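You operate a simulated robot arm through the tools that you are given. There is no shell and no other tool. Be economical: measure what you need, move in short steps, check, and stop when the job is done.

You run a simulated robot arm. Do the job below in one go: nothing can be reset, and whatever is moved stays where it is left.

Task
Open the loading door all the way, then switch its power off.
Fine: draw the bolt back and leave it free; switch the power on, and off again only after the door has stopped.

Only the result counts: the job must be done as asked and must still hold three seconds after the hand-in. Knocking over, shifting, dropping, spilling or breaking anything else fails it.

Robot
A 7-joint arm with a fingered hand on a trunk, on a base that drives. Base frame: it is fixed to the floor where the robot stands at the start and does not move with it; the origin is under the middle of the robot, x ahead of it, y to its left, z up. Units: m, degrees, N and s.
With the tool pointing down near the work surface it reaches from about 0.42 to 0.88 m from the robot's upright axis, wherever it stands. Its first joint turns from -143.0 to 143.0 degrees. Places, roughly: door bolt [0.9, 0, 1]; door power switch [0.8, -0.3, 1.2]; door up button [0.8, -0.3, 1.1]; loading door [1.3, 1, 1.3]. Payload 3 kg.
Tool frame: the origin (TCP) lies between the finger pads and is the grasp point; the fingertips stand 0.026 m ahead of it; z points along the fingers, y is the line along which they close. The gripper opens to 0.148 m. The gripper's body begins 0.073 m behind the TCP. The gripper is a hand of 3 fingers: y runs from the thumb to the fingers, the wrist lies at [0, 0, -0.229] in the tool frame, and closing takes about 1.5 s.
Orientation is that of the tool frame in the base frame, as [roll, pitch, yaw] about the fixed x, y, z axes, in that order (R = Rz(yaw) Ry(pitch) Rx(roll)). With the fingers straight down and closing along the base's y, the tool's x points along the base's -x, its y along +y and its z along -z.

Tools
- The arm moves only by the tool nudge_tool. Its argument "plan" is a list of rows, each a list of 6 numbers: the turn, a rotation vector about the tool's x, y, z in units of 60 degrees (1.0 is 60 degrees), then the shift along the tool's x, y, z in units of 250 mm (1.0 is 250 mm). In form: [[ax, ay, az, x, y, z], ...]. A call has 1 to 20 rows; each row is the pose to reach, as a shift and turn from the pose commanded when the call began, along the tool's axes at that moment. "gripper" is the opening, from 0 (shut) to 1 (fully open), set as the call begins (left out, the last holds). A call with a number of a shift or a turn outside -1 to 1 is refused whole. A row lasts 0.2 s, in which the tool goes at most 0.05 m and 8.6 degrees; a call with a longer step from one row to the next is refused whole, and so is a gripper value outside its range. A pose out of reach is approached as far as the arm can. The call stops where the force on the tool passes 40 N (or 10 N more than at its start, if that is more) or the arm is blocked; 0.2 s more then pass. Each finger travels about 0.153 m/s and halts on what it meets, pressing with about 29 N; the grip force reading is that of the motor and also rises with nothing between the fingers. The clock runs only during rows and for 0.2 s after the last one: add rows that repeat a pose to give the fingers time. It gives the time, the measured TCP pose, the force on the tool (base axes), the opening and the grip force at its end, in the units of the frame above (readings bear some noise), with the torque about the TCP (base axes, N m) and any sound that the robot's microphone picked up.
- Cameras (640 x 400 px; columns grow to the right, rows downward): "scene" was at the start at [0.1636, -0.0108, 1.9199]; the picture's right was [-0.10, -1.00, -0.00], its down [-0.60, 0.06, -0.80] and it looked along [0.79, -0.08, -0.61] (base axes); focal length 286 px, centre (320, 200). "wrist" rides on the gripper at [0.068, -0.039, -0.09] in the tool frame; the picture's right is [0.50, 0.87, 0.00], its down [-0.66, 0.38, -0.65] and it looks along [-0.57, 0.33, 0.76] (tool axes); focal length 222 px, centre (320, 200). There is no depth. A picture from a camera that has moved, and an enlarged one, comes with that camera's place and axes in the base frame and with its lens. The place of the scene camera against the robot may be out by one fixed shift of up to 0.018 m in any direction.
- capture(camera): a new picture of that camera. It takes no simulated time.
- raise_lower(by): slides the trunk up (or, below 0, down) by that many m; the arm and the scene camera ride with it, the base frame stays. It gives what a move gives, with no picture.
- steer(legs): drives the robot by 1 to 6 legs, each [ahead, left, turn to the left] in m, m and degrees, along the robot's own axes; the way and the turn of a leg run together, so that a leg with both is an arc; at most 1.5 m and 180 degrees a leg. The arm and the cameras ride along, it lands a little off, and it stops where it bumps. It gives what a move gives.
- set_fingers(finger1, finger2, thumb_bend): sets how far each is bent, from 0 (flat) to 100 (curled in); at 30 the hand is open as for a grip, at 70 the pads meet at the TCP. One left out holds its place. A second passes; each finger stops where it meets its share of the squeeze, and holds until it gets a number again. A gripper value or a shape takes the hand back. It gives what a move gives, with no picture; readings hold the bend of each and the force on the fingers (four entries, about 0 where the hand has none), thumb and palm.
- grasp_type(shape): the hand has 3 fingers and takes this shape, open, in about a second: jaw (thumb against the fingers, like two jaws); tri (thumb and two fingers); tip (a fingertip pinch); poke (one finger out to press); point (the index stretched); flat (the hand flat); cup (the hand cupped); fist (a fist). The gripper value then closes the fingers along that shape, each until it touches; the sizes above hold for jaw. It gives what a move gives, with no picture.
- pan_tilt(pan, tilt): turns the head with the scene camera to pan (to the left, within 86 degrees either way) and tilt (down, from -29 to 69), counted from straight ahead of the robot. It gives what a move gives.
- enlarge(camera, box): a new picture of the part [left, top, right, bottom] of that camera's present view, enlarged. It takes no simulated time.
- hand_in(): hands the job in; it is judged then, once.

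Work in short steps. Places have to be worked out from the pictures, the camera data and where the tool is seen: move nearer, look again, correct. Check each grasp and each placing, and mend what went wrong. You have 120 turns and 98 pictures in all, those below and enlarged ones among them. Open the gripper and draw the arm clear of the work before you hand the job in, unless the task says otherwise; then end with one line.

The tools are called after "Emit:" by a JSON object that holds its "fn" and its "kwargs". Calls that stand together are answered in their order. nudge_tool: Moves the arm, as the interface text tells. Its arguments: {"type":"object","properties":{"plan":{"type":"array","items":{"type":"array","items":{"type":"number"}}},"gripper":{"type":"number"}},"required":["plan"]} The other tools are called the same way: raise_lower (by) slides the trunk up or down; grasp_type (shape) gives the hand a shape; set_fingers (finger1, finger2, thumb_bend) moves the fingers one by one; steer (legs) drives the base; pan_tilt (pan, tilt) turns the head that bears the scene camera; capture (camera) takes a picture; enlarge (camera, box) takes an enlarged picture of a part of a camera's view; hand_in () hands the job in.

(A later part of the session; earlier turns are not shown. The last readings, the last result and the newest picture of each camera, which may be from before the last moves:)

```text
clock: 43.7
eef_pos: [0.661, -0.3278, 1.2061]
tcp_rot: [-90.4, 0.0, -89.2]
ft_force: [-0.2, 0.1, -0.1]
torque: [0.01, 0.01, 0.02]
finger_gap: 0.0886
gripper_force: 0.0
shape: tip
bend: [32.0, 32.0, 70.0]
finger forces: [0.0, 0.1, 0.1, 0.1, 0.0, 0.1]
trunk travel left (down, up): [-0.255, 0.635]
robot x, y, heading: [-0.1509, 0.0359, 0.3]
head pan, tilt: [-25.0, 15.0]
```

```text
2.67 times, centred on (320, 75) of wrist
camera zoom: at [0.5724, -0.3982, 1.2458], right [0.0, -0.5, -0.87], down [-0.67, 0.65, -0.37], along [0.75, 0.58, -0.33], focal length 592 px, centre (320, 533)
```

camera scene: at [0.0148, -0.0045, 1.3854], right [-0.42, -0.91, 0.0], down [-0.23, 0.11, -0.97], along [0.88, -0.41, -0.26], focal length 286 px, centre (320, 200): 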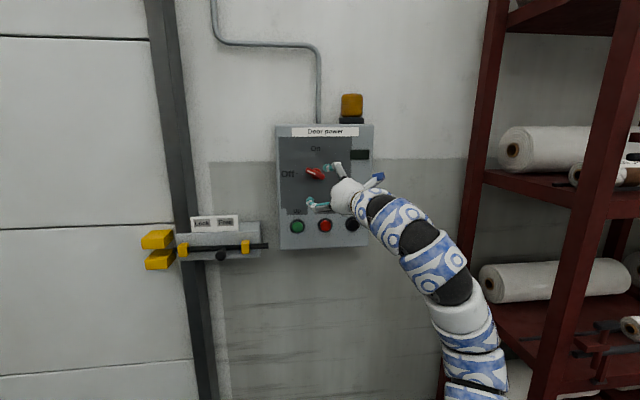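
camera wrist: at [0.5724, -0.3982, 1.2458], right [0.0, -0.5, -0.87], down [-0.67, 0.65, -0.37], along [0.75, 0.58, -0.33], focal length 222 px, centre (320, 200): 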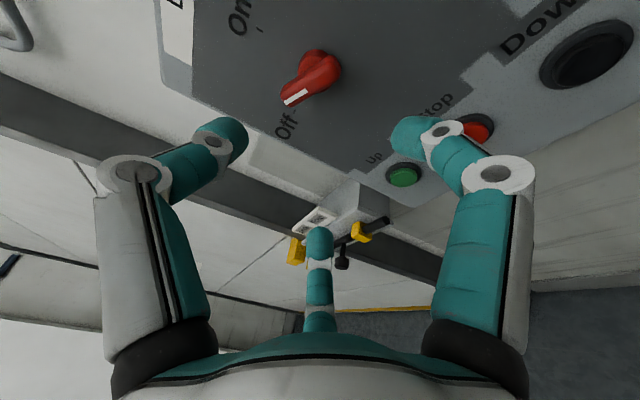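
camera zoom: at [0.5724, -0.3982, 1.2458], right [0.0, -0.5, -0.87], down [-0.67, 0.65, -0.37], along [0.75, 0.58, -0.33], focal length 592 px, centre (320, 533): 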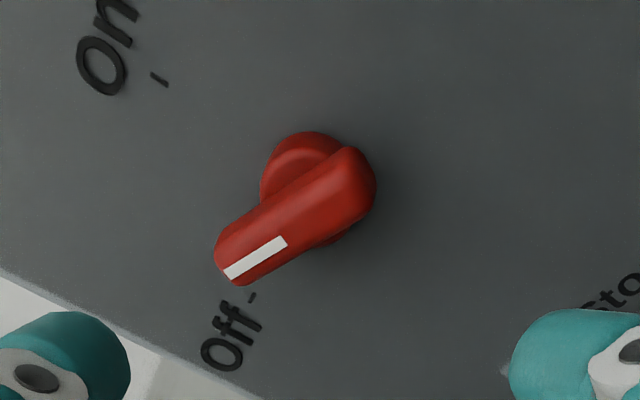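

The knob has turned about 20° toward On and stays there. I'll take the jaw shape and align the roll (+20°) and centre with the bar at about (0.79, -0.350, 1.232), still short of it.

Emit:
{"fn": "grasp_type", "kwargs": {"shape": "jaw"}}

Emit:
{"fn": "nudge_tool", "kwargs": {"plan": [[0, 0, 0.12, 0.04, -0.05, 0], [0, 0, 0.24, 0.088, -0.104, 0], [0, 0, 0.333, 0.088, -0.104, 0.04]], "gripper": 0.55}}

Emit:
{"fn": "capture", "kwargs": {"camera": "wrist"}}

Emit:
{"fn": "enlarge", "kwargs": {"camera": "scene", "box": [270, 120, 390, 250]}}

```text
clock: 44.6
eef_pos: [0.662, -0.3276, 1.2066]
tcp_rot: [-90.4, 0.2, -89.4]
ft_force: [0.2, 0.8, 0.6]
torque: [0.01, 0.01, 0.01]
finger_gap: 0.1479
gripper_force: 0.0
shape: jaw
bend: [30.0, 30.0, 30.0]
finger forces: [0.1, 0.0, 0.0, 0.0, 0.0, 0.1]
trunk travel left (down, up): [-0.255, 0.635]
robot x, y, heading: [-0.144, 0.0362, -0.0]
head pan, tilt: [-25.0, 15.0]
```

```text
clock: 45.4
eef_pos: [0.6711, -0.3499, 1.2355]
tcp_rot: [-90.6, 20.1, -89.6]
ft_force: [0.1, -0.9, -0.1]
torque: [0.04, 0.0, 0.02]
finger_gap: 0.082
gripper_force: 0.0
shape: jaw
bend: [34.0, 34.0, 70.0]
finger forces: [0.1, 0.0, 0.0, 0.0, 0.0, 0.0]
trunk travel left (down, up): [-0.255, 0.635]
robot x, y, heading: [-0.1508, 0.0356, 0.1]
head pan, tilt: [-25.0, 15.0]
```

```text
61 pictures are left
camera wrist: at [0.5813, -0.4295, 1.2488], right [-0.01, -0.17, -0.99], down [-0.66, 0.74, -0.12], along [0.75, 0.65, -0.12], focal length 222 px, centre (320, 200)
```

wrist: 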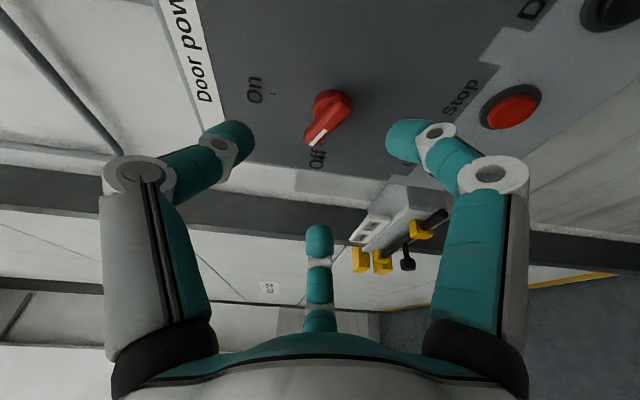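

```text
3.08 times, centred on (330, 185) of scene
camera zoom: at [0.0147, -0.0046, 1.3854], right [-0.42, -0.91, 0.0], down [-0.23, 0.11, -0.97], along [0.88, -0.41, -0.26], focal length 880 px, centre (289, 246)
```

zoom: 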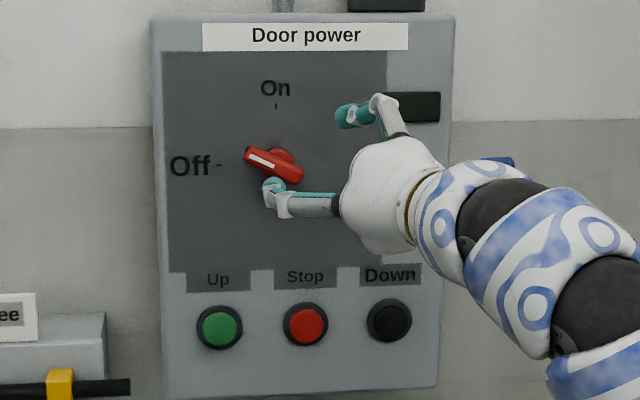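

The bar sits midway between thumb and fingers. I'll advance about 95 mm, then check.

Emit:
{"fn": "nudge_tool", "kwargs": {"plan": [[0, 0, 0, 0, 0, 0.12], [0, 0, 0, 0, 0, 0.22], [0, 0, 0, 0, 0, 0.3], [0, 0, 0, 0, 0, 0.36], [0, 0, 0, 0, 0, 0.39]]}}

Emit:
{"fn": "capture", "kwargs": {"camera": "wrist"}}

Emit:
{"fn": "enlarge", "kwargs": {"camera": "scene", "box": [270, 120, 390, 250]}}

```text
clock: 46.6
eef_pos: [0.7699, -0.3479, 1.2322]
tcp_rot: [-90.6, 20.1, -89.4]
ft_force: [-0.1, 0.6, 0.7]
torque: [0.0, 0.03, 0.0]
finger_gap: 0.0821
gripper_force: 0.0
shape: jaw
bend: [34.0, 34.0, 70.0]
finger forces: [0.0, 0.0, 0.0, 0.1, 0.1, 0.0]
trunk travel left (down, up): [-0.255, 0.635]
robot x, y, heading: [-0.1472, 0.0356, -0.1]
head pan, tilt: [-25.0, 15.0]
```

```text
59 pictures are left
camera wrist: at [0.6813, -0.4273, 1.246], right [-0.01, -0.17, -0.99], down [-0.66, 0.74, -0.12], along [0.75, 0.65, -0.12], focal length 222 px, centre (320, 200)
```

wrist: 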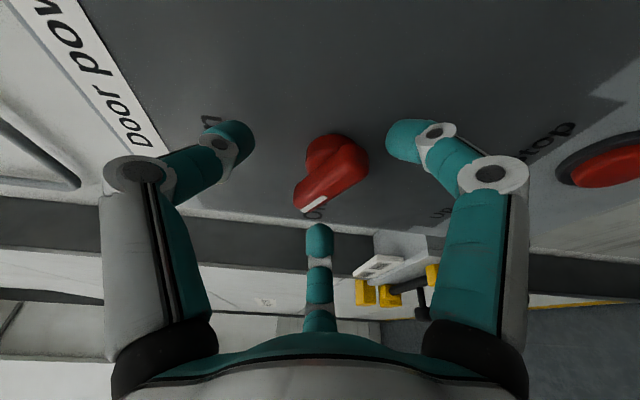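

```text
3.08 times, centred on (330, 185) of scene
camera zoom: at [0.0149, -0.0045, 1.3854], right [-0.42, -0.91, 0.0], down [-0.23, 0.11, -0.97], along [0.88, -0.41, -0.26], focal length 880 px, centre (289, 246)
```

zoom: 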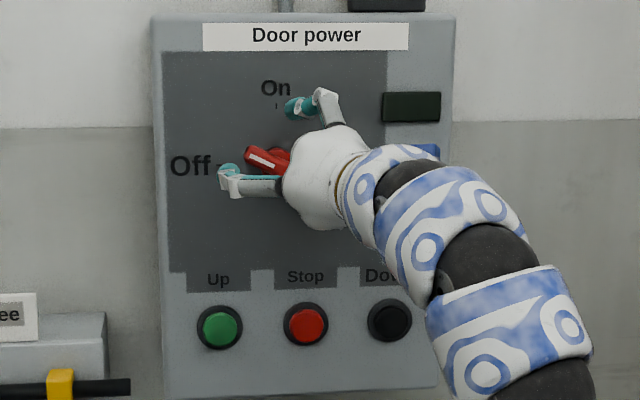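

The bar lies between the fingers and thumb. Closing now.

Emit:
{"fn": "nudge_tool", "kwargs": {"plan": [[0, 0, 0, 0, 0, 0], [0, 0, 0, 0, 0, 0], [0, 0, 0, 0, 0, 0], [0, 0, 0, 0, 0, 0], [0, 0, 0, 0, 0, 0], [0, 0, 0, 0, 0, 0]], "gripper": 0}}

Emit:
{"fn": "capture", "kwargs": {"camera": "wrist"}}

```text
clock: 48.0
eef_pos: [0.7686, -0.3503, 1.2332]
tcp_rot: [-90.5, 20.1, -89.4]
ft_force: [-7.9, -5.6, -3.6]
torque: [-0.15, -0.23, -0.04]
finger_gap: 0.0257
gripper_force: 29.1
shape: jaw
bend: [77.0, 79.0, 70.0]
finger forces: [23.1, 21.9, 0.1, 0.0, 29.7, 0.0]
trunk travel left (down, up): [-0.255, 0.635]
robot x, y, heading: [-0.1472, 0.0361, -0.2]
head pan, tilt: [-25.0, 15.0]
```

```text
57 pictures are left
camera wrist: at [0.6799, -0.4285, 1.2466], right [-0.01, -0.17, -0.99], down [-0.66, 0.74, -0.12], along [0.75, 0.65, -0.12], focal length 222 px, centre (320, 200)
```

wrist: 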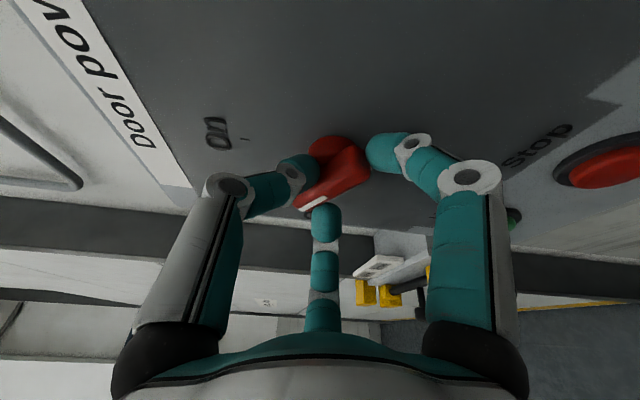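

Firm grip across the bar. I'll twist clockwise 60° about the tool axis.

Emit:
{"fn": "nudge_tool", "kwargs": {"plan": [[0, 0, 0.12, 0, 0, 0], [0, 0, 0.24, 0, 0, 0], [0, 0, 0.36, 0, 0, 0], [0, 0, 0.48, 0, 0, 0], [0, 0, 0.6, 0, 0, 0], [0, 0, 0.72, 0, 0, 0], [0, 0, 0.84, 0, 0, 0], [0, 0, 0.96, 0, 0, 0], [0, 0, 1.0, 0, 0, 0]]}}

Emit:
{"fn": "enlarge", "kwargs": {"camera": "scene", "box": [270, 120, 390, 250]}}

Emit:
{"fn": "capture", "kwargs": {"camera": "wrist"}}

```text
clock: 50.0
eef_pos: [0.7652, -0.3547, 1.2343]
tcp_rot: [-92.1, 80.3, -91.6]
ft_force: [-31.0, -25.5, -3.8]
torque: [-0.55, -0.63, -1.44]
finger_gap: 0.0233
gripper_force: 28.8
shape: jaw
bend: [43.0, 79.0, 70.0]
finger forces: [25.5, 21.6, 0.0, 0.0, 76.6, 0.1]
trunk travel left (down, up): [-0.255, 0.635]
robot x, y, heading: [-0.1429, 0.0413, 0.1]
head pan, tilt: [-25.0, 15.0]
```

```text
3.08 times, centred on (330, 185) of scene
camera zoom: at [0.0115, -0.0077, 1.3856], right [-0.42, -0.91, 0.0], down [-0.23, 0.11, -0.97], along [0.88, -0.41, -0.26], focal length 880 px, centre (289, 246)
```

zoom: 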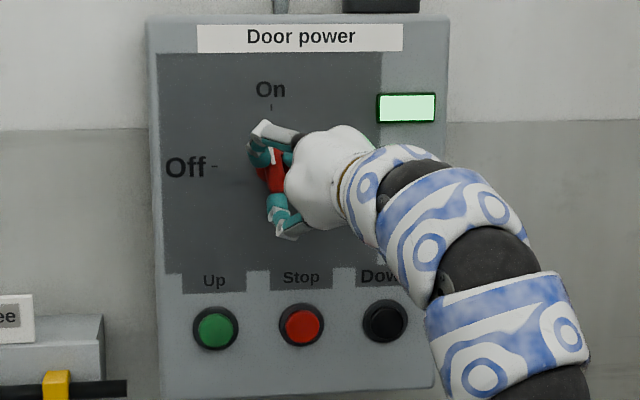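

```text
55 pictures are left
camera wrist: at [0.6759, -0.4059, 1.1736], right [-0.01, 0.77, -0.64], down [-0.65, 0.48, 0.59], along [0.76, 0.42, 0.5], focal length 222 px, centre (320, 200)
```

wrist: 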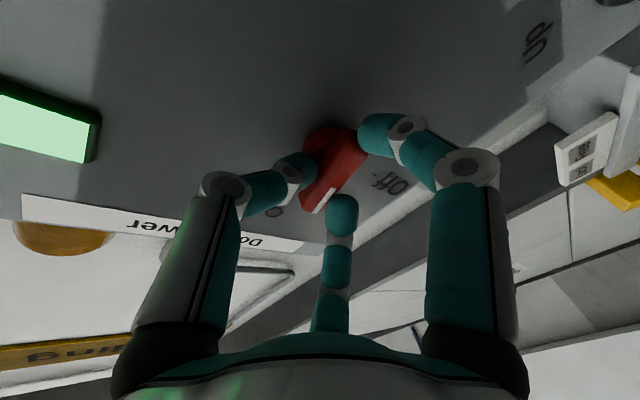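

The power indicator is lit, so it's On. I'll open the fingers and withdraw straight back.

Emit:
{"fn": "nudge_tool", "kwargs": {"plan": [[0, 0, 0, 0, 0, 0], [0, 0, 0, 0, 0, 0], [0, 0, 0, 0, 0, 0], [0, 0, 0, 0, 0, 0], [0, 0, 0, 0, 0, 0], [0, 0, 0, 0, 0, -0.1], [0, 0, 0, 0, 0, -0.25], [0, 0, 0, 0, 0, -0.4]], "gripper": 0.6}}

Emit:
{"fn": "enlarge", "kwargs": {"camera": "scene", "box": [270, 120, 390, 250]}}

Emit:
{"fn": "capture", "kwargs": {"camera": "wrist"}}

```text
clock: 51.8
eef_pos: [0.6713, -0.3522, 1.2318]
tcp_rot: [-93.2, 80.1, -92.3]
ft_force: [0.2, 0.1, -0.5]
torque: [0.01, -0.01, -0.02]
finger_gap: 0.0883
gripper_force: 0.0
shape: jaw
bend: [32.0, 32.0, 70.0]
finger forces: [0.0, 0.0, 0.1, 0.0, 0.0, 0.0]
trunk travel left (down, up): [-0.255, 0.635]
robot x, y, heading: [-0.1456, 0.0386, 0.4]
head pan, tilt: [-25.0, 15.0]
```

```text
3.08 times, centred on (330, 185) of scene
camera zoom: at [0.0151, -0.0043, 1.3854], right [-0.42, -0.91, 0.0], down [-0.24, 0.11, -0.97], along [0.88, -0.41, -0.26], focal length 880 px, centre (289, 246)
```

zoom: 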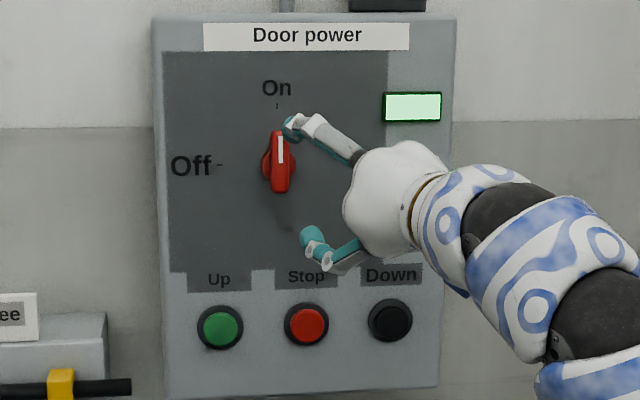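

```text
53 pictures are left
camera wrist: at [0.5816, -0.4053, 1.1723], right [-0.02, 0.77, -0.64], down [-0.65, 0.48, 0.59], along [0.76, 0.43, 0.49], focal length 222 px, centre (320, 200)
```

wrist: 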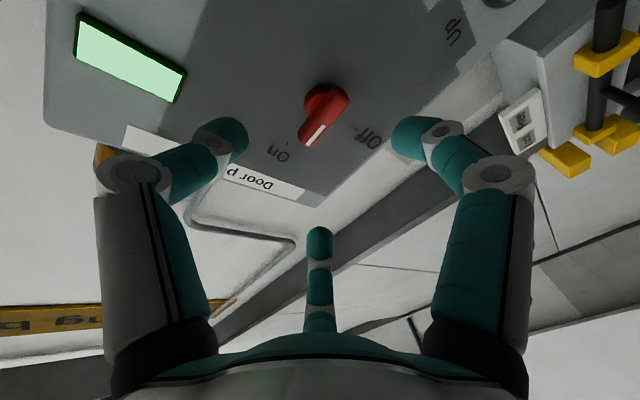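

The switch is on and vertical. Next is the Up button at about (0.82, -0.303, 1.062): I'll take the closed tip shape and move in front of it.

Emit:
{"fn": "grasp_type", "kwargs": {"shape": "tip"}}

Emit:
{"fn": "nudge_tool", "kwargs": {"plan": [[0, 0, 0, 0, 0, 0], [0, 0, 0, 0.15, 0.07, 0], [0, 0, 0, 0.3, 0.14, 0], [0, 0, 0, 0.45, 0.21, 0.05], [0, 0, 0, 0.6, 0.28, 0.1], [0, 0, 0, 0.636, 0.308, 0.126], [0, 0, 0, 0.636, 0.308, 0.126], [0, 0, 0, 0.636, 0.308, 0.126]], "gripper": 0}}

Emit:
{"fn": "enlarge", "kwargs": {"camera": "scene", "box": [250, 130, 390, 270]}}

Emit:
{"fn": "capture", "kwargs": {"camera": "wrist"}}

```text
clock: 52.7
eef_pos: [0.671, -0.3536, 1.2328]
tcp_rot: [-92.7, 80.0, -92.0]
ft_force: [0.5, -0.3, 0.0]
torque: [0.02, 0.01, -0.02]
finger_gap: 0.148
gripper_force: 0.1
shape: tip
bend: [30.0, 30.0, 30.0]
finger forces: [0.0, 0.0, 0.1, 0.0, 0.0, 0.0]
trunk travel left (down, up): [-0.255, 0.635]
robot x, y, heading: [-0.1485, 0.0342, 0.1]
head pan, tilt: [-25.0, 15.0]
```

```text
clock: 54.5
eef_pos: [0.6983, -0.3009, 1.0604]
tcp_rot: [-92.8, 80.1, -92.0]
ft_force: [0.2, -0.5, 0.3]
torque: [0.05, -0.01, -0.03]
finger_gap: 0.0
gripper_force: 28.0
shape: tip
bend: [70.0, 70.0, 70.0]
finger forces: [0.1, 0.0, 0.1, 0.0, 0.0, 0.1]
trunk travel left (down, up): [-0.255, 0.635]
robot x, y, heading: [-0.1477, 0.0363, 0.1]
head pan, tilt: [-25.0, 15.0]
```

```text
2.86 times, centred on (320, 200) of scene
camera zoom: at [0.0148, -0.0045, 1.3854], right [-0.42, -0.91, 0.0], down [-0.23, 0.11, -0.97], along [0.88, -0.41, -0.26], focal length 817 px, centre (320, 200)
```

zoom: 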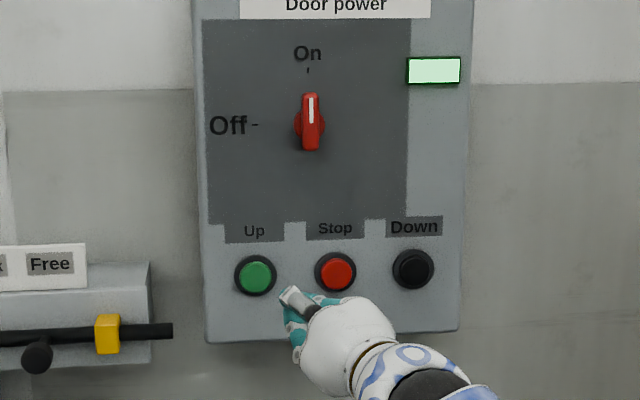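

```text
51 pictures are left
camera wrist: at [0.608, -0.3538, 1.0011], right [-0.02, 0.77, -0.64], down [-0.66, 0.48, 0.59], along [0.76, 0.43, 0.5], focal length 222 px, centre (320, 200)
```

wrist: 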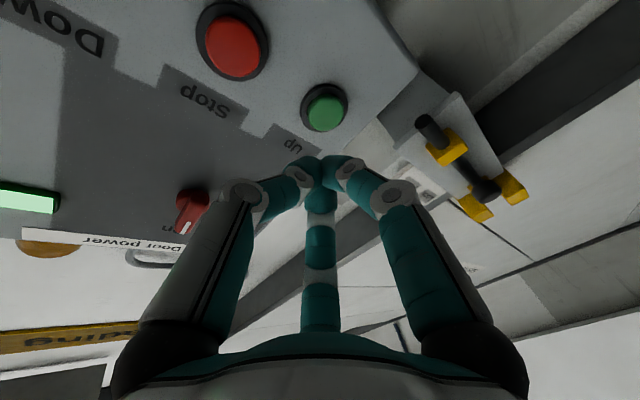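

Tip and button line up within a few millimetres. I'll press forward until the button gives.

Emit:
{"fn": "nudge_tool", "kwargs": {"plan": [[0, 0, 0, 0.016, 0, 0.12], [0, 0, 0, 0.016, 0, 0.22], [0, 0, 0, 0.016, 0, 0.27], [0, 0, 0, 0.016, 0, 0.3], [0, 0, 0, 0.016, 0, 0.32], [0, 0, 0, 0.016, 0, 0.34], [0, 0, 0, 0.016, 0, 0.36]]}}

Emit:
{"fn": "capture", "kwargs": {"camera": "scene"}}

Emit:
{"fn": "enlarge", "kwargs": {"camera": "scene", "box": [250, 130, 390, 270]}}

```text
clock: 56.1
eef_pos: [0.788, -0.3009, 1.0575]
tcp_rot: [-92.9, 80.1, -92.1]
ft_force: [-1.7, 0.5, -0.6]
torque: [-0.01, -0.01, -0.02]
finger_gap: 0.0
gripper_force: 29.1
shape: tip
bend: [70.0, 70.0, 70.0]
finger forces: [0.0, 0.1, 0.0, 0.0, 0.0, 0.0]
trunk travel left (down, up): [-0.255, 0.635]
robot x, y, heading: [-0.147, 0.0355, 0.2]
head pan, tilt: [-25.0, 15.0]
heard: click
```

```text
50 pictures are left
camera scene: at [0.0146, -0.0045, 1.3854], right [-0.42, -0.91, 0.0], down [-0.23, 0.11, -0.97], along [0.88, -0.41, -0.26], focal length 286 px, centre (320, 200)
```

scene: 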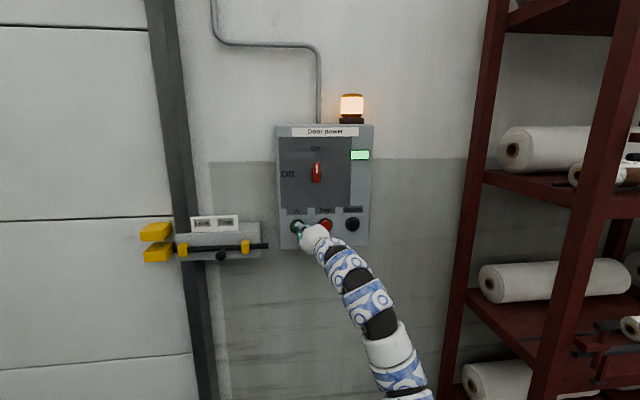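

```text
2.86 times, centred on (320, 200) of scene
camera zoom: at [0.0146, -0.0045, 1.3854], right [-0.42, -0.91, 0.0], down [-0.23, 0.11, -0.97], along [0.88, -0.41, -0.26], focal length 817 px, centre (320, 200)
```

zoom: 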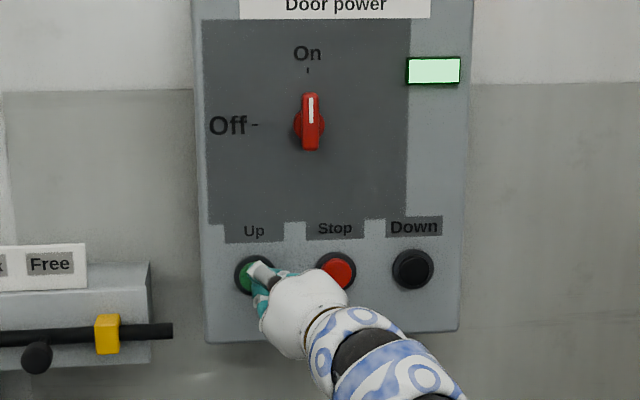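

A click, the beacon is lit and the door is starting to rise. I'll release, withdraw, and see whether it keeps moving.

Emit:
{"fn": "nudge_tool", "kwargs": {"plan": [[0, 0, 0, 0, 0, -0.1], [0, 0, 0, 0, 0, -0.25], [0, 0, 0, 0, 0, -0.4], [0, 0, 0, 0, 0, -0.4], [0, 0, 0, 0, 0, -0.4], [0, 0, 0, 0, 0, -0.4], [0, 0, 0, 0, 0, -0.4], [0, 0, 0, 0, 0, -0.4]]}}

Emit:
{"fn": "capture", "kwargs": {"camera": "scene"}}

```text
clock: 57.9
eef_pos: [0.6871, -0.3026, 1.059]
tcp_rot: [-92.7, 80.1, -92.0]
ft_force: [-0.3, -0.2, -0.4]
torque: [-0.01, 0.01, -0.02]
finger_gap: 0.0
gripper_force: 28.8
shape: tip
bend: [70.0, 70.0, 70.0]
finger forces: [0.0, 0.1, 0.0, 0.0, 0.0, 0.0]
trunk travel left (down, up): [-0.255, 0.635]
robot x, y, heading: [-0.146, 0.0357, 0.4]
head pan, tilt: [-25.0, 15.0]
```

```text
48 pictures are left
camera scene: at [0.0148, -0.0045, 1.3854], right [-0.42, -0.91, 0.0], down [-0.23, 0.11, -0.97], along [0.88, -0.41, -0.26], focal length 286 px, centre (320, 200)
```

scene: 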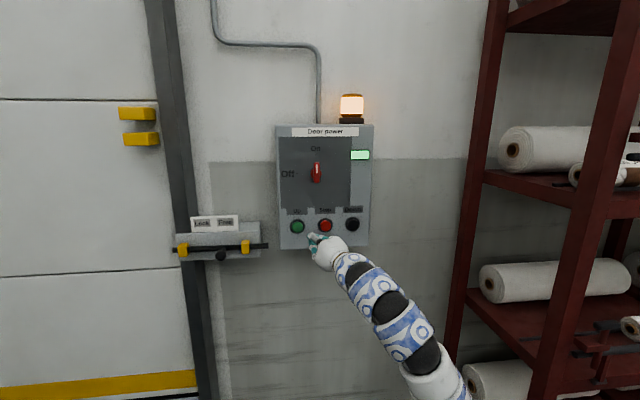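

The door keeps rising on its own. Meanwhile I'll return to the pose in front of the switch with the jaw open.

Emit:
{"fn": "grasp_type", "kwargs": {"shape": "jaw"}}

Emit:
{"fn": "nudge_tool", "kwargs": {"plan": [[0, 0, 0, -0.02, -0.02, -0.074], [0, 0, 0, -0.16, -0.08, -0.074], [0, 0, 0, -0.32, -0.15, -0.074], [0, 0, 0, -0.48, -0.22, -0.074], [0, 0, 0, -0.6, -0.28, -0.074], [0, 0, 0, -0.652, -0.307, -0.074]], "gripper": 0.55}}

Emit:
{"fn": "capture", "kwargs": {"camera": "wrist"}}

Emit:
{"fn": "capture", "kwargs": {"camera": "scene"}}

```text
clock: 58.8
eef_pos: [0.6877, -0.3018, 1.059]
tcp_rot: [-92.7, 80.1, -91.9]
ft_force: [-0.2, 0.6, 0.2]
torque: [-0.02, 0.02, 0.01]
finger_gap: 0.148
gripper_force: 0.1
shape: jaw
bend: [30.0, 30.0, 30.0]
finger forces: [0.1, 0.0, 0.0, 0.0, 0.0, 0.0]
trunk travel left (down, up): [-0.255, 0.635]
robot x, y, heading: [-0.1513, 0.0389, 0.3]
head pan, tilt: [-25.0, 15.0]
```

```text
clock: 60.2
eef_pos: [0.6717, -0.3483, 1.2339]
tcp_rot: [-92.5, 80.1, -91.7]
ft_force: [-0.6, -0.6, -0.5]
torque: [-0.01, 0.0, 0.04]
finger_gap: 0.0821
gripper_force: 0.0
shape: jaw
bend: [34.0, 34.0, 70.0]
finger forces: [0.0, 0.0, 0.0, 0.1, 0.1, 0.0]
trunk travel left (down, up): [-0.255, 0.635]
robot x, y, heading: [-0.146, 0.0347, 0.3]
head pan, tilt: [-25.0, 15.0]
```

```text
47 pictures are left
camera wrist: at [0.5816, -0.401, 1.1744], right [-0.01, 0.77, -0.64], down [-0.66, 0.48, 0.59], along [0.76, 0.43, 0.5], focal length 222 px, centre (320, 200)
```

wrist: 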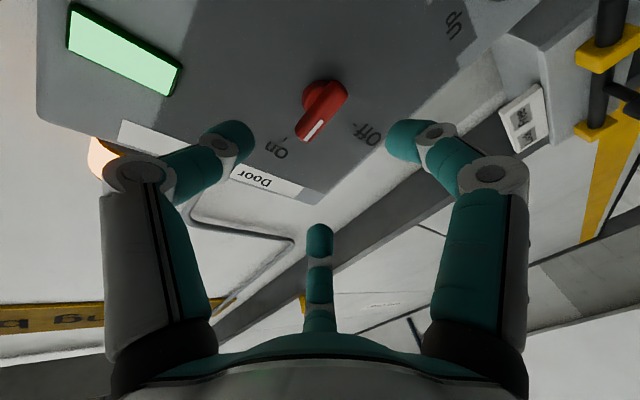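

```text
46 pictures are left
camera scene: at [0.0148, -0.0045, 1.3854], right [-0.42, -0.91, 0.0], down [-0.23, 0.11, -0.97], along [0.88, -0.41, -0.26], focal length 286 px, centre (320, 200)
```

scene: 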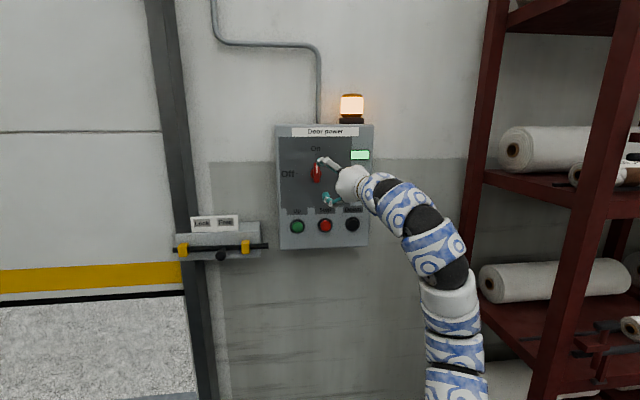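

I'm aligned with the switch. I'll wait for the door, watching it and the beacon.

Emit:
{"fn": "pan_tilt", "kwargs": {"pan": -10, "tilt": -10}}

Emit:
{"fn": "nudge_tool", "kwargs": {"plan": [[0, 0, 0, 0, 0, 0], [0, 0, 0, 0, 0, 0], [0, 0, 0, 0, 0, 0], [0, 0, 0, 0, 0, 0], [0, 0, 0, 0, 0, 0], [0, 0, 0, 0, 0, 0], [0, 0, 0, 0, 0, 0], [0, 0, 0, 0, 0, 0], [0, 0, 0, 0, 0, 0], [0, 0, 0, 0, 0, 0], [0, 0, 0, 0, 0, 0], [0, 0, 0, 0, 0, 0], [0, 0, 0, 0, 0, 0], [0, 0, 0, 0, 0, 0], [0, 0, 0, 0, 0, 0], [0, 0, 0, 0, 0, 0], [0, 0, 0, 0, 0, 0], [0, 0, 0, 0, 0, 0], [0, 0, 0, 0, 0, 0], [0, 0, 0, 0, 0, 0]]}}

Emit:
{"fn": "capture", "kwargs": {"camera": "scene"}}

```text
clock: 61.1
eef_pos: [0.6717, -0.3478, 1.2341]
tcp_rot: [-92.7, 80.1, -91.9]
ft_force: [0.1, 0.2, 0.0]
torque: [-0.01, 0.05, 0.01]
finger_gap: 0.0818
gripper_force: 0.2
shape: jaw
bend: [34.0, 34.0, 70.0]
finger forces: [0.1, 0.0, 0.1, 0.0, 0.0, 0.0]
trunk travel left (down, up): [-0.255, 0.635]
robot x, y, heading: [-0.1465, 0.0345, 0.2]
head pan, tilt: [-10.0, -10.0]
```

```text
clock: 65.3
eef_pos: [0.6728, -0.3485, 1.2328]
tcp_rot: [-92.7, 80.1, -91.9]
ft_force: [-0.6, -0.6, -0.4]
torque: [0.0, -0.02, -0.01]
finger_gap: 0.0822
gripper_force: 0.0
shape: jaw
bend: [34.0, 34.0, 70.0]
finger forces: [0.1, 0.0, 0.0, 0.1, 0.0, 0.0]
trunk travel left (down, up): [-0.255, 0.635]
robot x, y, heading: [-0.1479, 0.0374, 0.1]
head pan, tilt: [-10.0, -10.0]
```

```text
45 pictures are left
camera scene: at [0.0132, 0.0203, 1.4248], right [-0.17, -0.99, 0.0], down [0.17, -0.03, -0.98], along [0.97, -0.17, 0.17], focal length 286 px, centre (320, 200)
```

scene: 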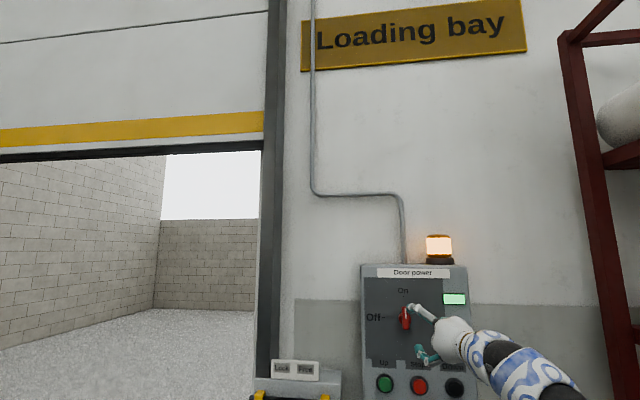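

The door is still rising. I'll wait more.

Emit:
{"fn": "nudge_tool", "kwargs": {"plan": [[0, 0, 0, 0, 0, 0], [0, 0, 0, 0, 0, 0], [0, 0, 0, 0, 0, 0], [0, 0, 0, 0, 0, 0], [0, 0, 0, 0, 0, 0], [0, 0, 0, 0, 0, 0], [0, 0, 0, 0, 0, 0], [0, 0, 0, 0, 0, 0], [0, 0, 0, 0, 0, 0], [0, 0, 0, 0, 0, 0], [0, 0, 0, 0, 0, 0], [0, 0, 0, 0, 0, 0], [0, 0, 0, 0, 0, 0], [0, 0, 0, 0, 0, 0], [0, 0, 0, 0, 0, 0], [0, 0, 0, 0, 0, 0], [0, 0, 0, 0, 0, 0], [0, 0, 0, 0, 0, 0], [0, 0, 0, 0, 0, 0], [0, 0, 0, 0, 0, 0]]}}

Emit:
{"fn": "capture", "kwargs": {"camera": "scene"}}

Emit:
{"fn": "nudge_tool", "kwargs": {"plan": [[0, 0, 0, 0, 0, 0], [0, 0, 0, 0, 0, 0], [0, 0, 0, 0, 0, 0], [0, 0, 0, 0, 0, 0], [0, 0, 0, 0, 0, 0], [0, 0, 0, 0, 0, 0], [0, 0, 0, 0, 0, 0], [0, 0, 0, 0, 0, 0], [0, 0, 0, 0, 0, 0], [0, 0, 0, 0, 0, 0], [0, 0, 0, 0, 0, 0], [0, 0, 0, 0, 0, 0], [0, 0, 0, 0, 0, 0], [0, 0, 0, 0, 0, 0], [0, 0, 0, 0, 0, 0], [0, 0, 0, 0, 0, 0], [0, 0, 0, 0, 0, 0], [0, 0, 0, 0, 0, 0], [0, 0, 0, 0, 0, 0], [0, 0, 0, 0, 0, 0]]}}

Emit:
{"fn": "capture", "kwargs": {"camera": "scene"}}

```text
clock: 69.5
eef_pos: [0.6721, -0.3492, 1.2332]
tcp_rot: [-92.7, 80.0, -92.0]
ft_force: [-0.1, -0.3, 0.1]
torque: [-0.05, -0.03, 0.0]
finger_gap: 0.0817
gripper_force: 0.1
shape: jaw
bend: [34.0, 34.0, 70.0]
finger forces: [0.0, 0.0, 0.1, 0.0, 0.0, 0.1]
trunk travel left (down, up): [-0.255, 0.635]
robot x, y, heading: [-0.1462, 0.0341, -0.1]
head pan, tilt: [-10.0, -10.0]
```

```text
44 pictures are left
camera scene: at [0.0132, 0.0203, 1.4248], right [-0.17, -0.99, 0.0], down [0.17, -0.03, -0.98], along [0.97, -0.17, 0.17], focal length 286 px, centre (320, 200)
```

scene: 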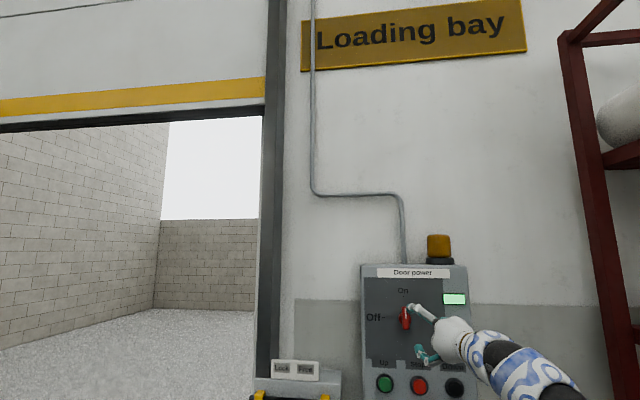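

```text
clock: 73.7
eef_pos: [0.6724, -0.3479, 1.2339]
tcp_rot: [-92.7, 80.1, -91.9]
ft_force: [-0.1, 0.3, -0.4]
torque: [0.0, 0.01, -0.02]
finger_gap: 0.082
gripper_force: 0.1
shape: jaw
bend: [34.0, 34.0, 70.0]
finger forces: [0.0, 0.0, 0.0, 0.0, 0.1, 0.1]
trunk travel left (down, up): [-0.255, 0.635]
robot x, y, heading: [-0.1448, 0.0395, 0.2]
head pan, tilt: [-10.0, -10.0]
```

```text
43 pictures are left
camera scene: at [0.0131, 0.0203, 1.4248], right [-0.17, -0.99, 0.0], down [0.17, -0.03, -0.98], along [0.97, -0.17, 0.17], focal length 286 px, centre (320, 200)
```

scene: 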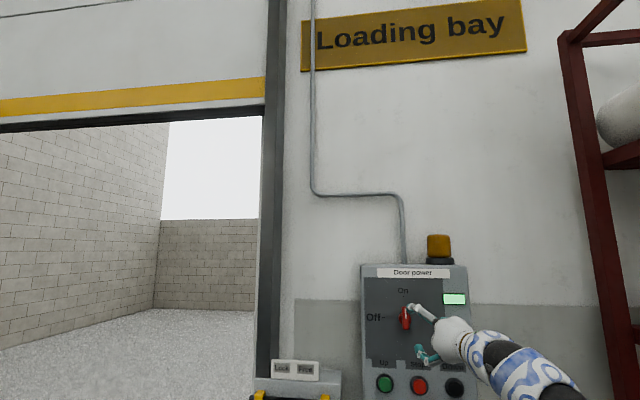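

The door has stopped and the beacon is off. I'll look up to check it is at its upper limit rather than stuck partway.

Emit:
{"fn": "pan_tilt", "kwargs": {"pan": 20, "tilt": -29}}

Emit:
{"fn": "capture", "kwargs": {"camera": "scene"}}

```text
clock: 74.6
eef_pos: [0.6732, -0.3486, 1.234]
tcp_rot: [-92.7, 80.1, -92.0]
ft_force: [0.3, 0.3, -1.0]
torque: [-0.02, 0.0, 0.02]
finger_gap: 0.082
gripper_force: 0.1
shape: jaw
bend: [34.0, 34.0, 70.0]
finger forces: [0.0, 0.0, 0.1, 0.1, 0.0, 0.1]
trunk travel left (down, up): [-0.255, 0.635]
robot x, y, heading: [-0.1435, 0.037, 0.0]
head pan, tilt: [20.0, -28.6]
```

```text
42 pictures are left
camera scene: at [-0.0069, 0.0578, 1.4496], right [0.34, -0.94, 0.0], down [0.45, 0.16, -0.88], along [0.82, 0.3, 0.48], focal length 286 px, centre (320, 200)
```

scene: 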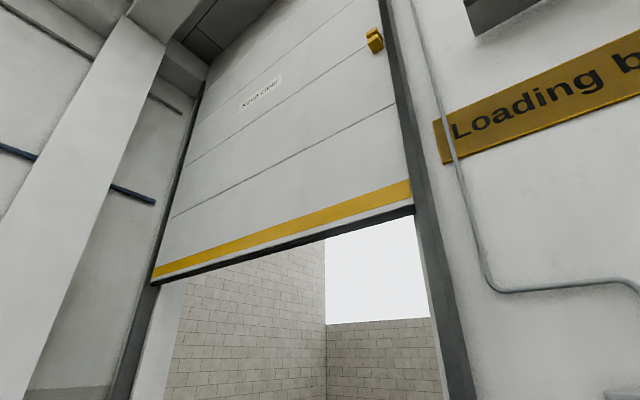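

It has stopped with its bottom edge near z≈1.9. To be sure that's its upper limit, I'll press Up once more and see whether it moves.

Emit:
{"fn": "grasp_type", "kwargs": {"shape": "tip"}}

Emit:
{"fn": "nudge_tool", "kwargs": {"plan": [[0, 0, 0, 0, 0, 0], [0, 0, 0, 0.15, 0.07, 0], [0, 0, 0, 0.3, 0.14, 0], [0, 0, 0, 0.45, 0.21, 0.05], [0, 0, 0, 0.6, 0.28, 0.074], [0, 0, 0, 0.652, 0.307, 0.074], [0, 0, 0, 0.652, 0.307, 0.074], [0, 0, 0, 0.652, 0.307, 0.074]], "gripper": 0}}

Emit:
{"fn": "pan_tilt", "kwargs": {"pan": -10, "tilt": -10}}

Emit:
{"fn": "nudge_tool", "kwargs": {"plan": [[0, 0, 0, 0, 0, 0.14], [0, 0, 0, 0, 0, 0.26], [0, 0, 0, 0, 0, 0.31], [0, 0, 0, 0, 0, 0.34], [0, 0, 0, 0, 0, 0.36], [0, 0, 0, 0, 0, 0.38], [0, 0, 0, 0, 0, 0.405]]}}

Emit:
{"fn": "capture", "kwargs": {"camera": "scene"}}

```text
clock: 75.5
eef_pos: [0.6727, -0.3485, 1.2333]
tcp_rot: [-92.7, 80.1, -91.9]
ft_force: [-0.4, 0.1, 0.2]
torque: [0.01, -0.01, 0.0]
finger_gap: 0.1477
gripper_force: 0.0
shape: tip
bend: [30.0, 30.0, 30.0]
finger forces: [0.1, 0.0, 0.0, 0.0, 0.1, 0.0]
trunk travel left (down, up): [-0.255, 0.635]
robot x, y, heading: [-0.145, 0.0355, 0.2]
head pan, tilt: [20.0, -28.6]
```

```text
clock: 77.3
eef_pos: [0.6901, -0.3017, 1.0618]
tcp_rot: [-92.7, 80.1, -91.9]
ft_force: [-0.2, 0.4, 0.5]
torque: [0.02, 0.01, 0.04]
finger_gap: 0.0
gripper_force: 29.2
shape: tip
bend: [70.0, 70.0, 70.0]
finger forces: [0.0, 0.0, 0.0, 0.0, 0.0, 0.1]
trunk travel left (down, up): [-0.255, 0.635]
robot x, y, heading: [-0.1468, 0.0375, 0.3]
head pan, tilt: [20.0, -28.6]
```

```text
clock: 78.3
eef_pos: [0.6889, -0.3018, 1.0615]
tcp_rot: [-92.7, 80.1, -92.0]
ft_force: [-0.5, 0.6, 0.2]
torque: [-0.02, 0.0, 0.01]
finger_gap: 0.0
gripper_force: 28.7
shape: tip
bend: [70.0, 70.0, 70.0]
finger forces: [0.0, 0.0, 0.0, 0.1, 0.0, 0.1]
trunk travel left (down, up): [-0.255, 0.635]
robot x, y, heading: [-0.148, 0.039, 0.1]
head pan, tilt: [-10.0, -10.0]
```

```text
clock: 79.9
eef_pos: [0.7901, -0.3023, 1.0578]
tcp_rot: [-92.6, 80.1, -91.8]
ft_force: [-5.0, -0.4, 0.2]
torque: [0.01, 0.07, -0.03]
finger_gap: 0.0
gripper_force: 28.8
shape: tip
bend: [70.0, 70.0, 70.0]
finger forces: [0.0, 0.0, 0.1, 0.1, 0.0, 0.1]
trunk travel left (down, up): [-0.255, 0.635]
robot x, y, heading: [-0.1481, 0.0346, -0.0]
head pan, tilt: [-10.0, -10.0]
heard: click
```

```text
41 pictures are left
camera scene: at [0.0127, 0.0203, 1.4248], right [-0.17, -0.99, 0.0], down [0.17, -0.03, -0.98], along [0.97, -0.17, 0.17], focal length 286 px, centre (320, 200)
```

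scene: 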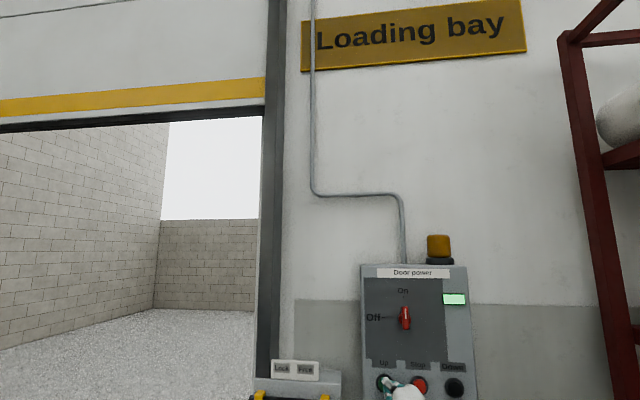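

The button clicked but nothing moved and the beacon stayed off, so the door is fully open. I'll withdraw and return to the switch with the jaw open.

Emit:
{"fn": "nudge_tool", "kwargs": {"plan": [[0, 0, 0, 0, 0, -0.1], [0, 0, 0, 0, 0, -0.28], [0, 0, 0, 0, 0, -0.4]]}}

Emit:
{"fn": "grasp_type", "kwargs": {"shape": "jaw"}}

Emit:
{"fn": "nudge_tool", "kwargs": {"plan": [[0, 0, 0, -0.02, -0.02, -0.074], [0, 0, 0, -0.16, -0.08, -0.074], [0, 0, 0, -0.32, -0.15, -0.074], [0, 0, 0, -0.48, -0.22, -0.074], [0, 0, 0, -0.6, -0.28, -0.074], [0, 0, 0, -0.652, -0.31, -0.074]], "gripper": 0.55}}

Emit:
{"fn": "pan_tilt", "kwargs": {"pan": -25, "tilt": 15}}

Emit:
{"fn": "nudge_tool", "kwargs": {"plan": [[0, 0, 0, 0, 0, 0.12], [0, 0, 0, 0, 0, 0.22], [0, 0, 0, 0, 0, 0.3], [0, 0, 0, 0, 0, 0.36], [0, 0, 0, 0, 0, 0.39]]}}

Emit:
{"fn": "enlarge", "kwargs": {"camera": "scene", "box": [270, 120, 390, 250]}}

Emit:
{"fn": "capture", "kwargs": {"camera": "wrist"}}

```text
clock: 80.7
eef_pos: [0.6876, -0.2996, 1.0594]
tcp_rot: [-92.3, 79.9, -91.5]
ft_force: [-0.7, 0.3, -0.1]
torque: [0.04, -0.05, 0.0]
finger_gap: 0.0001
gripper_force: 29.8
shape: tip
bend: [70.0, 70.0, 70.0]
finger forces: [0.1, 0.0, 0.0, 0.0, 0.0, 0.0]
trunk travel left (down, up): [-0.255, 0.635]
robot x, y, heading: [-0.1435, 0.0369, 0.3]
head pan, tilt: [-10.0, -10.0]
```

```text
clock: 81.6
eef_pos: [0.6884, -0.3005, 1.0585]
tcp_rot: [-92.7, 80.0, -91.9]
ft_force: [-0.1, 0.4, 0.1]
torque: [-0.01, 0.0, -0.02]
finger_gap: 0.1481
gripper_force: 0.1
shape: jaw
bend: [30.0, 30.0, 30.0]
finger forces: [0.0, 0.0, 0.0, 0.0, 0.0, 0.0]
trunk travel left (down, up): [-0.255, 0.635]
robot x, y, heading: [-0.145, 0.034, 0.1]
head pan, tilt: [-10.0, -10.0]
```

```text
clock: 83.0
eef_pos: [0.6724, -0.3497, 1.2364]
tcp_rot: [-92.3, 80.1, -91.5]
ft_force: [0.5, 0.4, 0.5]
torque: [-0.02, 0.02, -0.01]
finger_gap: 0.0818
gripper_force: 0.1
shape: jaw
bend: [34.0, 34.0, 70.0]
finger forces: [0.0, 0.1, 0.0, 0.0, 0.1, 0.0]
trunk travel left (down, up): [-0.255, 0.635]
robot x, y, heading: [-0.1451, 0.0304, 0.1]
head pan, tilt: [-10.0, -10.0]
```

```text
clock: 83.9
eef_pos: [0.6716, -0.3511, 1.2355]
tcp_rot: [-92.7, 80.1, -91.8]
ft_force: [-0.9, 0.2, 0.1]
torque: [-0.03, 0.02, -0.03]
finger_gap: 0.0818
gripper_force: 0.1
shape: jaw
bend: [34.0, 34.0, 70.0]
finger forces: [0.0, 0.1, 0.0, 0.0, 0.1, 0.1]
trunk travel left (down, up): [-0.255, 0.635]
robot x, y, heading: [-0.1462, 0.0335, -0.1]
head pan, tilt: [-25.0, 15.0]
```

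```text
clock: 85.1
eef_pos: [0.7706, -0.3486, 1.231]
tcp_rot: [-93.2, 80.1, -92.4]
ft_force: [-3.8, -0.5, -0.9]
torque: [0.07, -0.01, -0.23]
finger_gap: 0.081
gripper_force: 0.0
shape: jaw
bend: [34.0, 34.0, 70.0]
finger forces: [0.1, 0.0, 0.0, 0.0, 4.7, 0.0]
trunk travel left (down, up): [-0.255, 0.635]
robot x, y, heading: [-0.1476, 0.0387, -0.0]
head pan, tilt: [-25.0, 15.0]
```

```text
3.08 times, centred on (330, 185) of scene
camera zoom: at [0.0145, -0.0045, 1.3854], right [-0.42, -0.91, 0.0], down [-0.23, 0.11, -0.97], along [0.88, -0.41, -0.26], focal length 880 px, centre (289, 246)
```

zoom: 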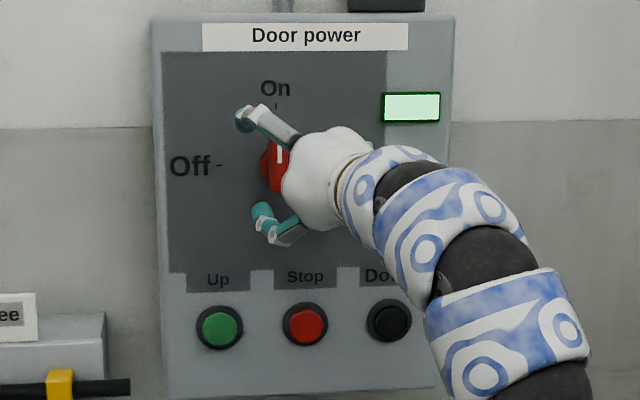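

```text
39 pictures are left
camera wrist: at [0.6803, -0.4006, 1.1719], right [-0.02, 0.77, -0.64], down [-0.65, 0.48, 0.59], along [0.76, 0.43, 0.49], focal length 222 px, centre (320, 200)
```

wrist: 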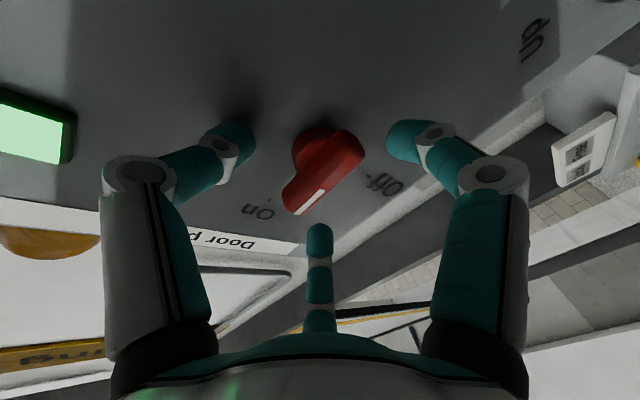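

The bar is between the jaws, with the thumb just touching the panel. I'll back off 3 mm and close.

Emit:
{"fn": "nudge_tool", "kwargs": {"plan": [[0, 0, 0, 0, 0, -0.012], [0, 0, 0, 0, 0, -0.012], [0, 0, 0, 0, 0, -0.012], [0, 0, 0, 0, 0, -0.012], [0, 0, 0, 0, 0, -0.012], [0, 0, 0, 0, 0, -0.012]], "gripper": 0}}

Emit:
{"fn": "nudge_tool", "kwargs": {"plan": [[0, 0, -0.12, 0, 0, 0], [0, 0, -0.24, 0, 0, 0], [0, 0, -0.36, 0, 0, 0], [0, 0, -0.48, 0, 0, 0], [0, 0, -0.6, 0, 0, 0], [0, 0, -0.72, 0, 0, 0], [0, 0, -0.84, 0, 0, 0], [0, 0, -0.96, 0, 0, 0]]}}

Emit:
{"fn": "capture", "kwargs": {"camera": "wrist"}}

Emit:
{"fn": "enlarge", "kwargs": {"camera": "scene", "box": [270, 120, 390, 250]}}

```text
clock: 86.5
eef_pos: [0.7676, -0.344, 1.2334]
tcp_rot: [-92.0, 80.0, -91.1]
ft_force: [-0.2, 21.1, 10.3]
torque: [-0.19, -0.22, 0.24]
finger_gap: 0.0194
gripper_force: 29.1
shape: jaw
bend: [76.0, 70.0, 69.0]
finger forces: [26.6, 38.2, 0.0, 0.0, 19.3, 0.0]
trunk travel left (down, up): [-0.255, 0.635]
robot x, y, heading: [-0.1433, 0.037, 0.3]
head pan, tilt: [-25.0, 15.0]
```

```text
clock: 88.3
eef_pos: [0.7687, -0.3464, 1.2307]
tcp_rot: [-90.7, 22.3, -89.3]
ft_force: [-7.2, 22.9, -19.1]
torque: [0.21, 0.55, 0.53]
finger_gap: 0.0167
gripper_force: 28.7
shape: jaw
bend: [77.0, 69.0, 72.0]
finger forces: [38.6, 45.5, 0.0, 0.0, 18.2, 0.0]
trunk travel left (down, up): [-0.255, 0.635]
robot x, y, heading: [-0.1452, 0.0364, 0.4]
head pan, tilt: [-25.0, 15.0]
```

```text
38 pictures are left
camera wrist: at [0.6805, -0.4267, 1.2426], right [-0.01, -0.13, -0.99], down [-0.67, 0.74, -0.09], along [0.75, 0.66, -0.1], focal length 222 px, centre (320, 200)
```

wrist: 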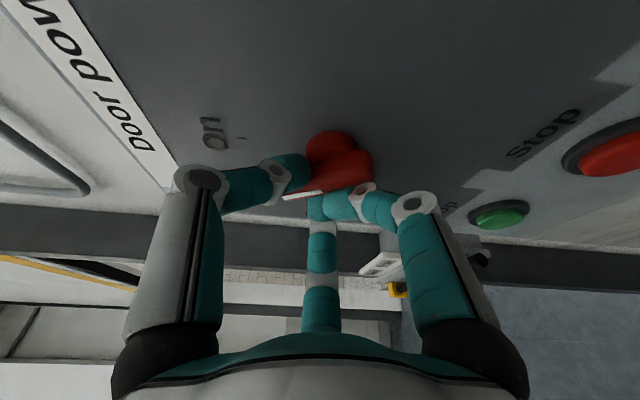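

```text
3.08 times, centred on (330, 185) of scene
camera zoom: at [0.0161, -0.0026, 1.3852], right [-0.42, -0.91, 0.0], down [-0.24, 0.11, -0.97], along [0.88, -0.41, -0.26], focal length 880 px, centre (289, 246)
```

zoom: 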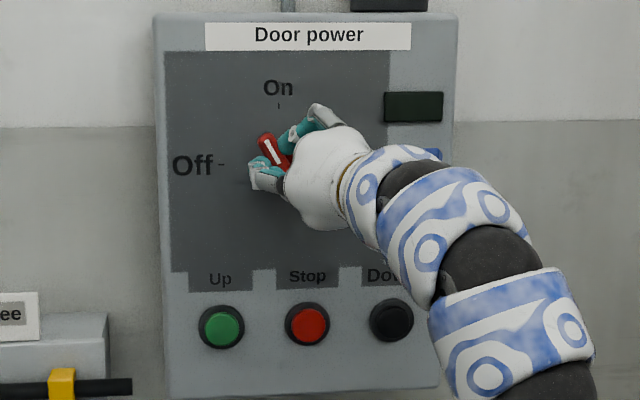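

The indicator is off, but the bar is only about halfway (the grip slipped some). I'll keep turning.

Emit:
{"fn": "nudge_tool", "kwargs": {"plan": [[0, 0, -0.12, 0, 0, 0], [0, 0, -0.24, 0, 0, 0], [0, 0, -0.36, 0, 0, 0], [0, 0, -0.48, 0, 0, 0], [0, 0, -0.6, 0, 0, 0], [0, 0, -0.72, 0, 0, 0], [0, 0, -0.84, 0, 0, 0]]}}

Emit:
{"fn": "capture", "kwargs": {"camera": "wrist"}}

Emit:
{"fn": "enlarge", "kwargs": {"camera": "scene", "box": [270, 120, 390, 250]}}

```text
clock: 89.9
eef_pos: [0.6607, -0.2339, 1.3068]
tcp_rot: [-89.9, -17.0, -89.4]
ft_force: [-1.0, -0.8, 0.3]
torque: [0.0, -0.03, 0.1]
finger_gap: 0.0125
gripper_force: 28.9
shape: jaw
bend: [80.0, 70.0, 76.0]
finger forces: [0.0, 0.0, 0.1, 0.0, 0.0, 0.1]
out of reach, approached as far as the arm can: row 3, 4, 5, 6, 7
trunk travel left (down, up): [-0.255, 0.635]
robot x, y, heading: [-0.1454, 0.036, 0.2]
head pan, tilt: [-25.0, 15.0]
```

```text
36 pictures are left
camera wrist: at [0.5717, -0.2906, 1.3637], right [0.01, -0.73, -0.68], down [-0.66, 0.51, -0.55], along [0.75, 0.45, -0.48], focal length 222 px, centre (320, 200)
```

wrist: 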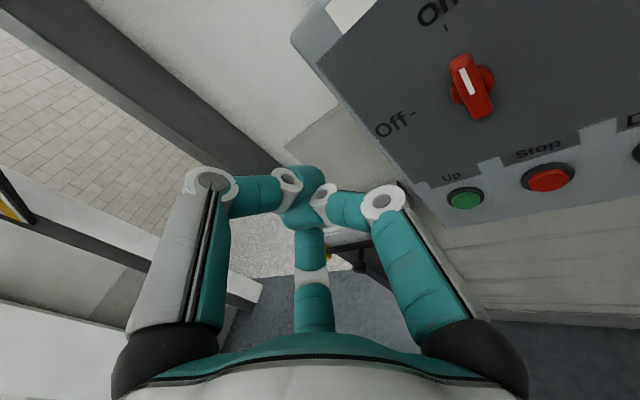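

```text
3.08 times, centred on (330, 185) of scene
camera zoom: at [0.013, -0.0046, 1.3859], right [-0.42, -0.91, 0.0], down [-0.23, 0.11, -0.97], along [0.88, -0.41, -0.26], focal length 880 px, centre (289, 246)
```

zoom: 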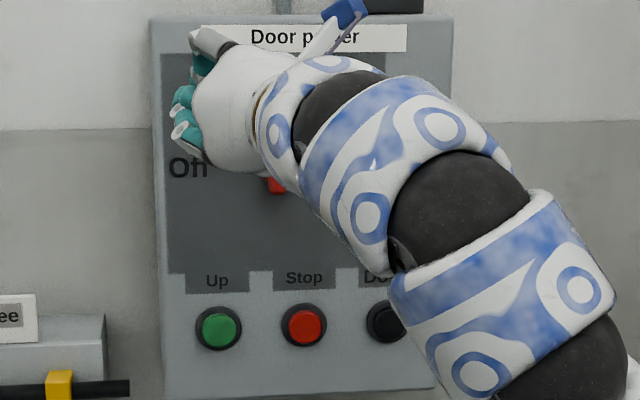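

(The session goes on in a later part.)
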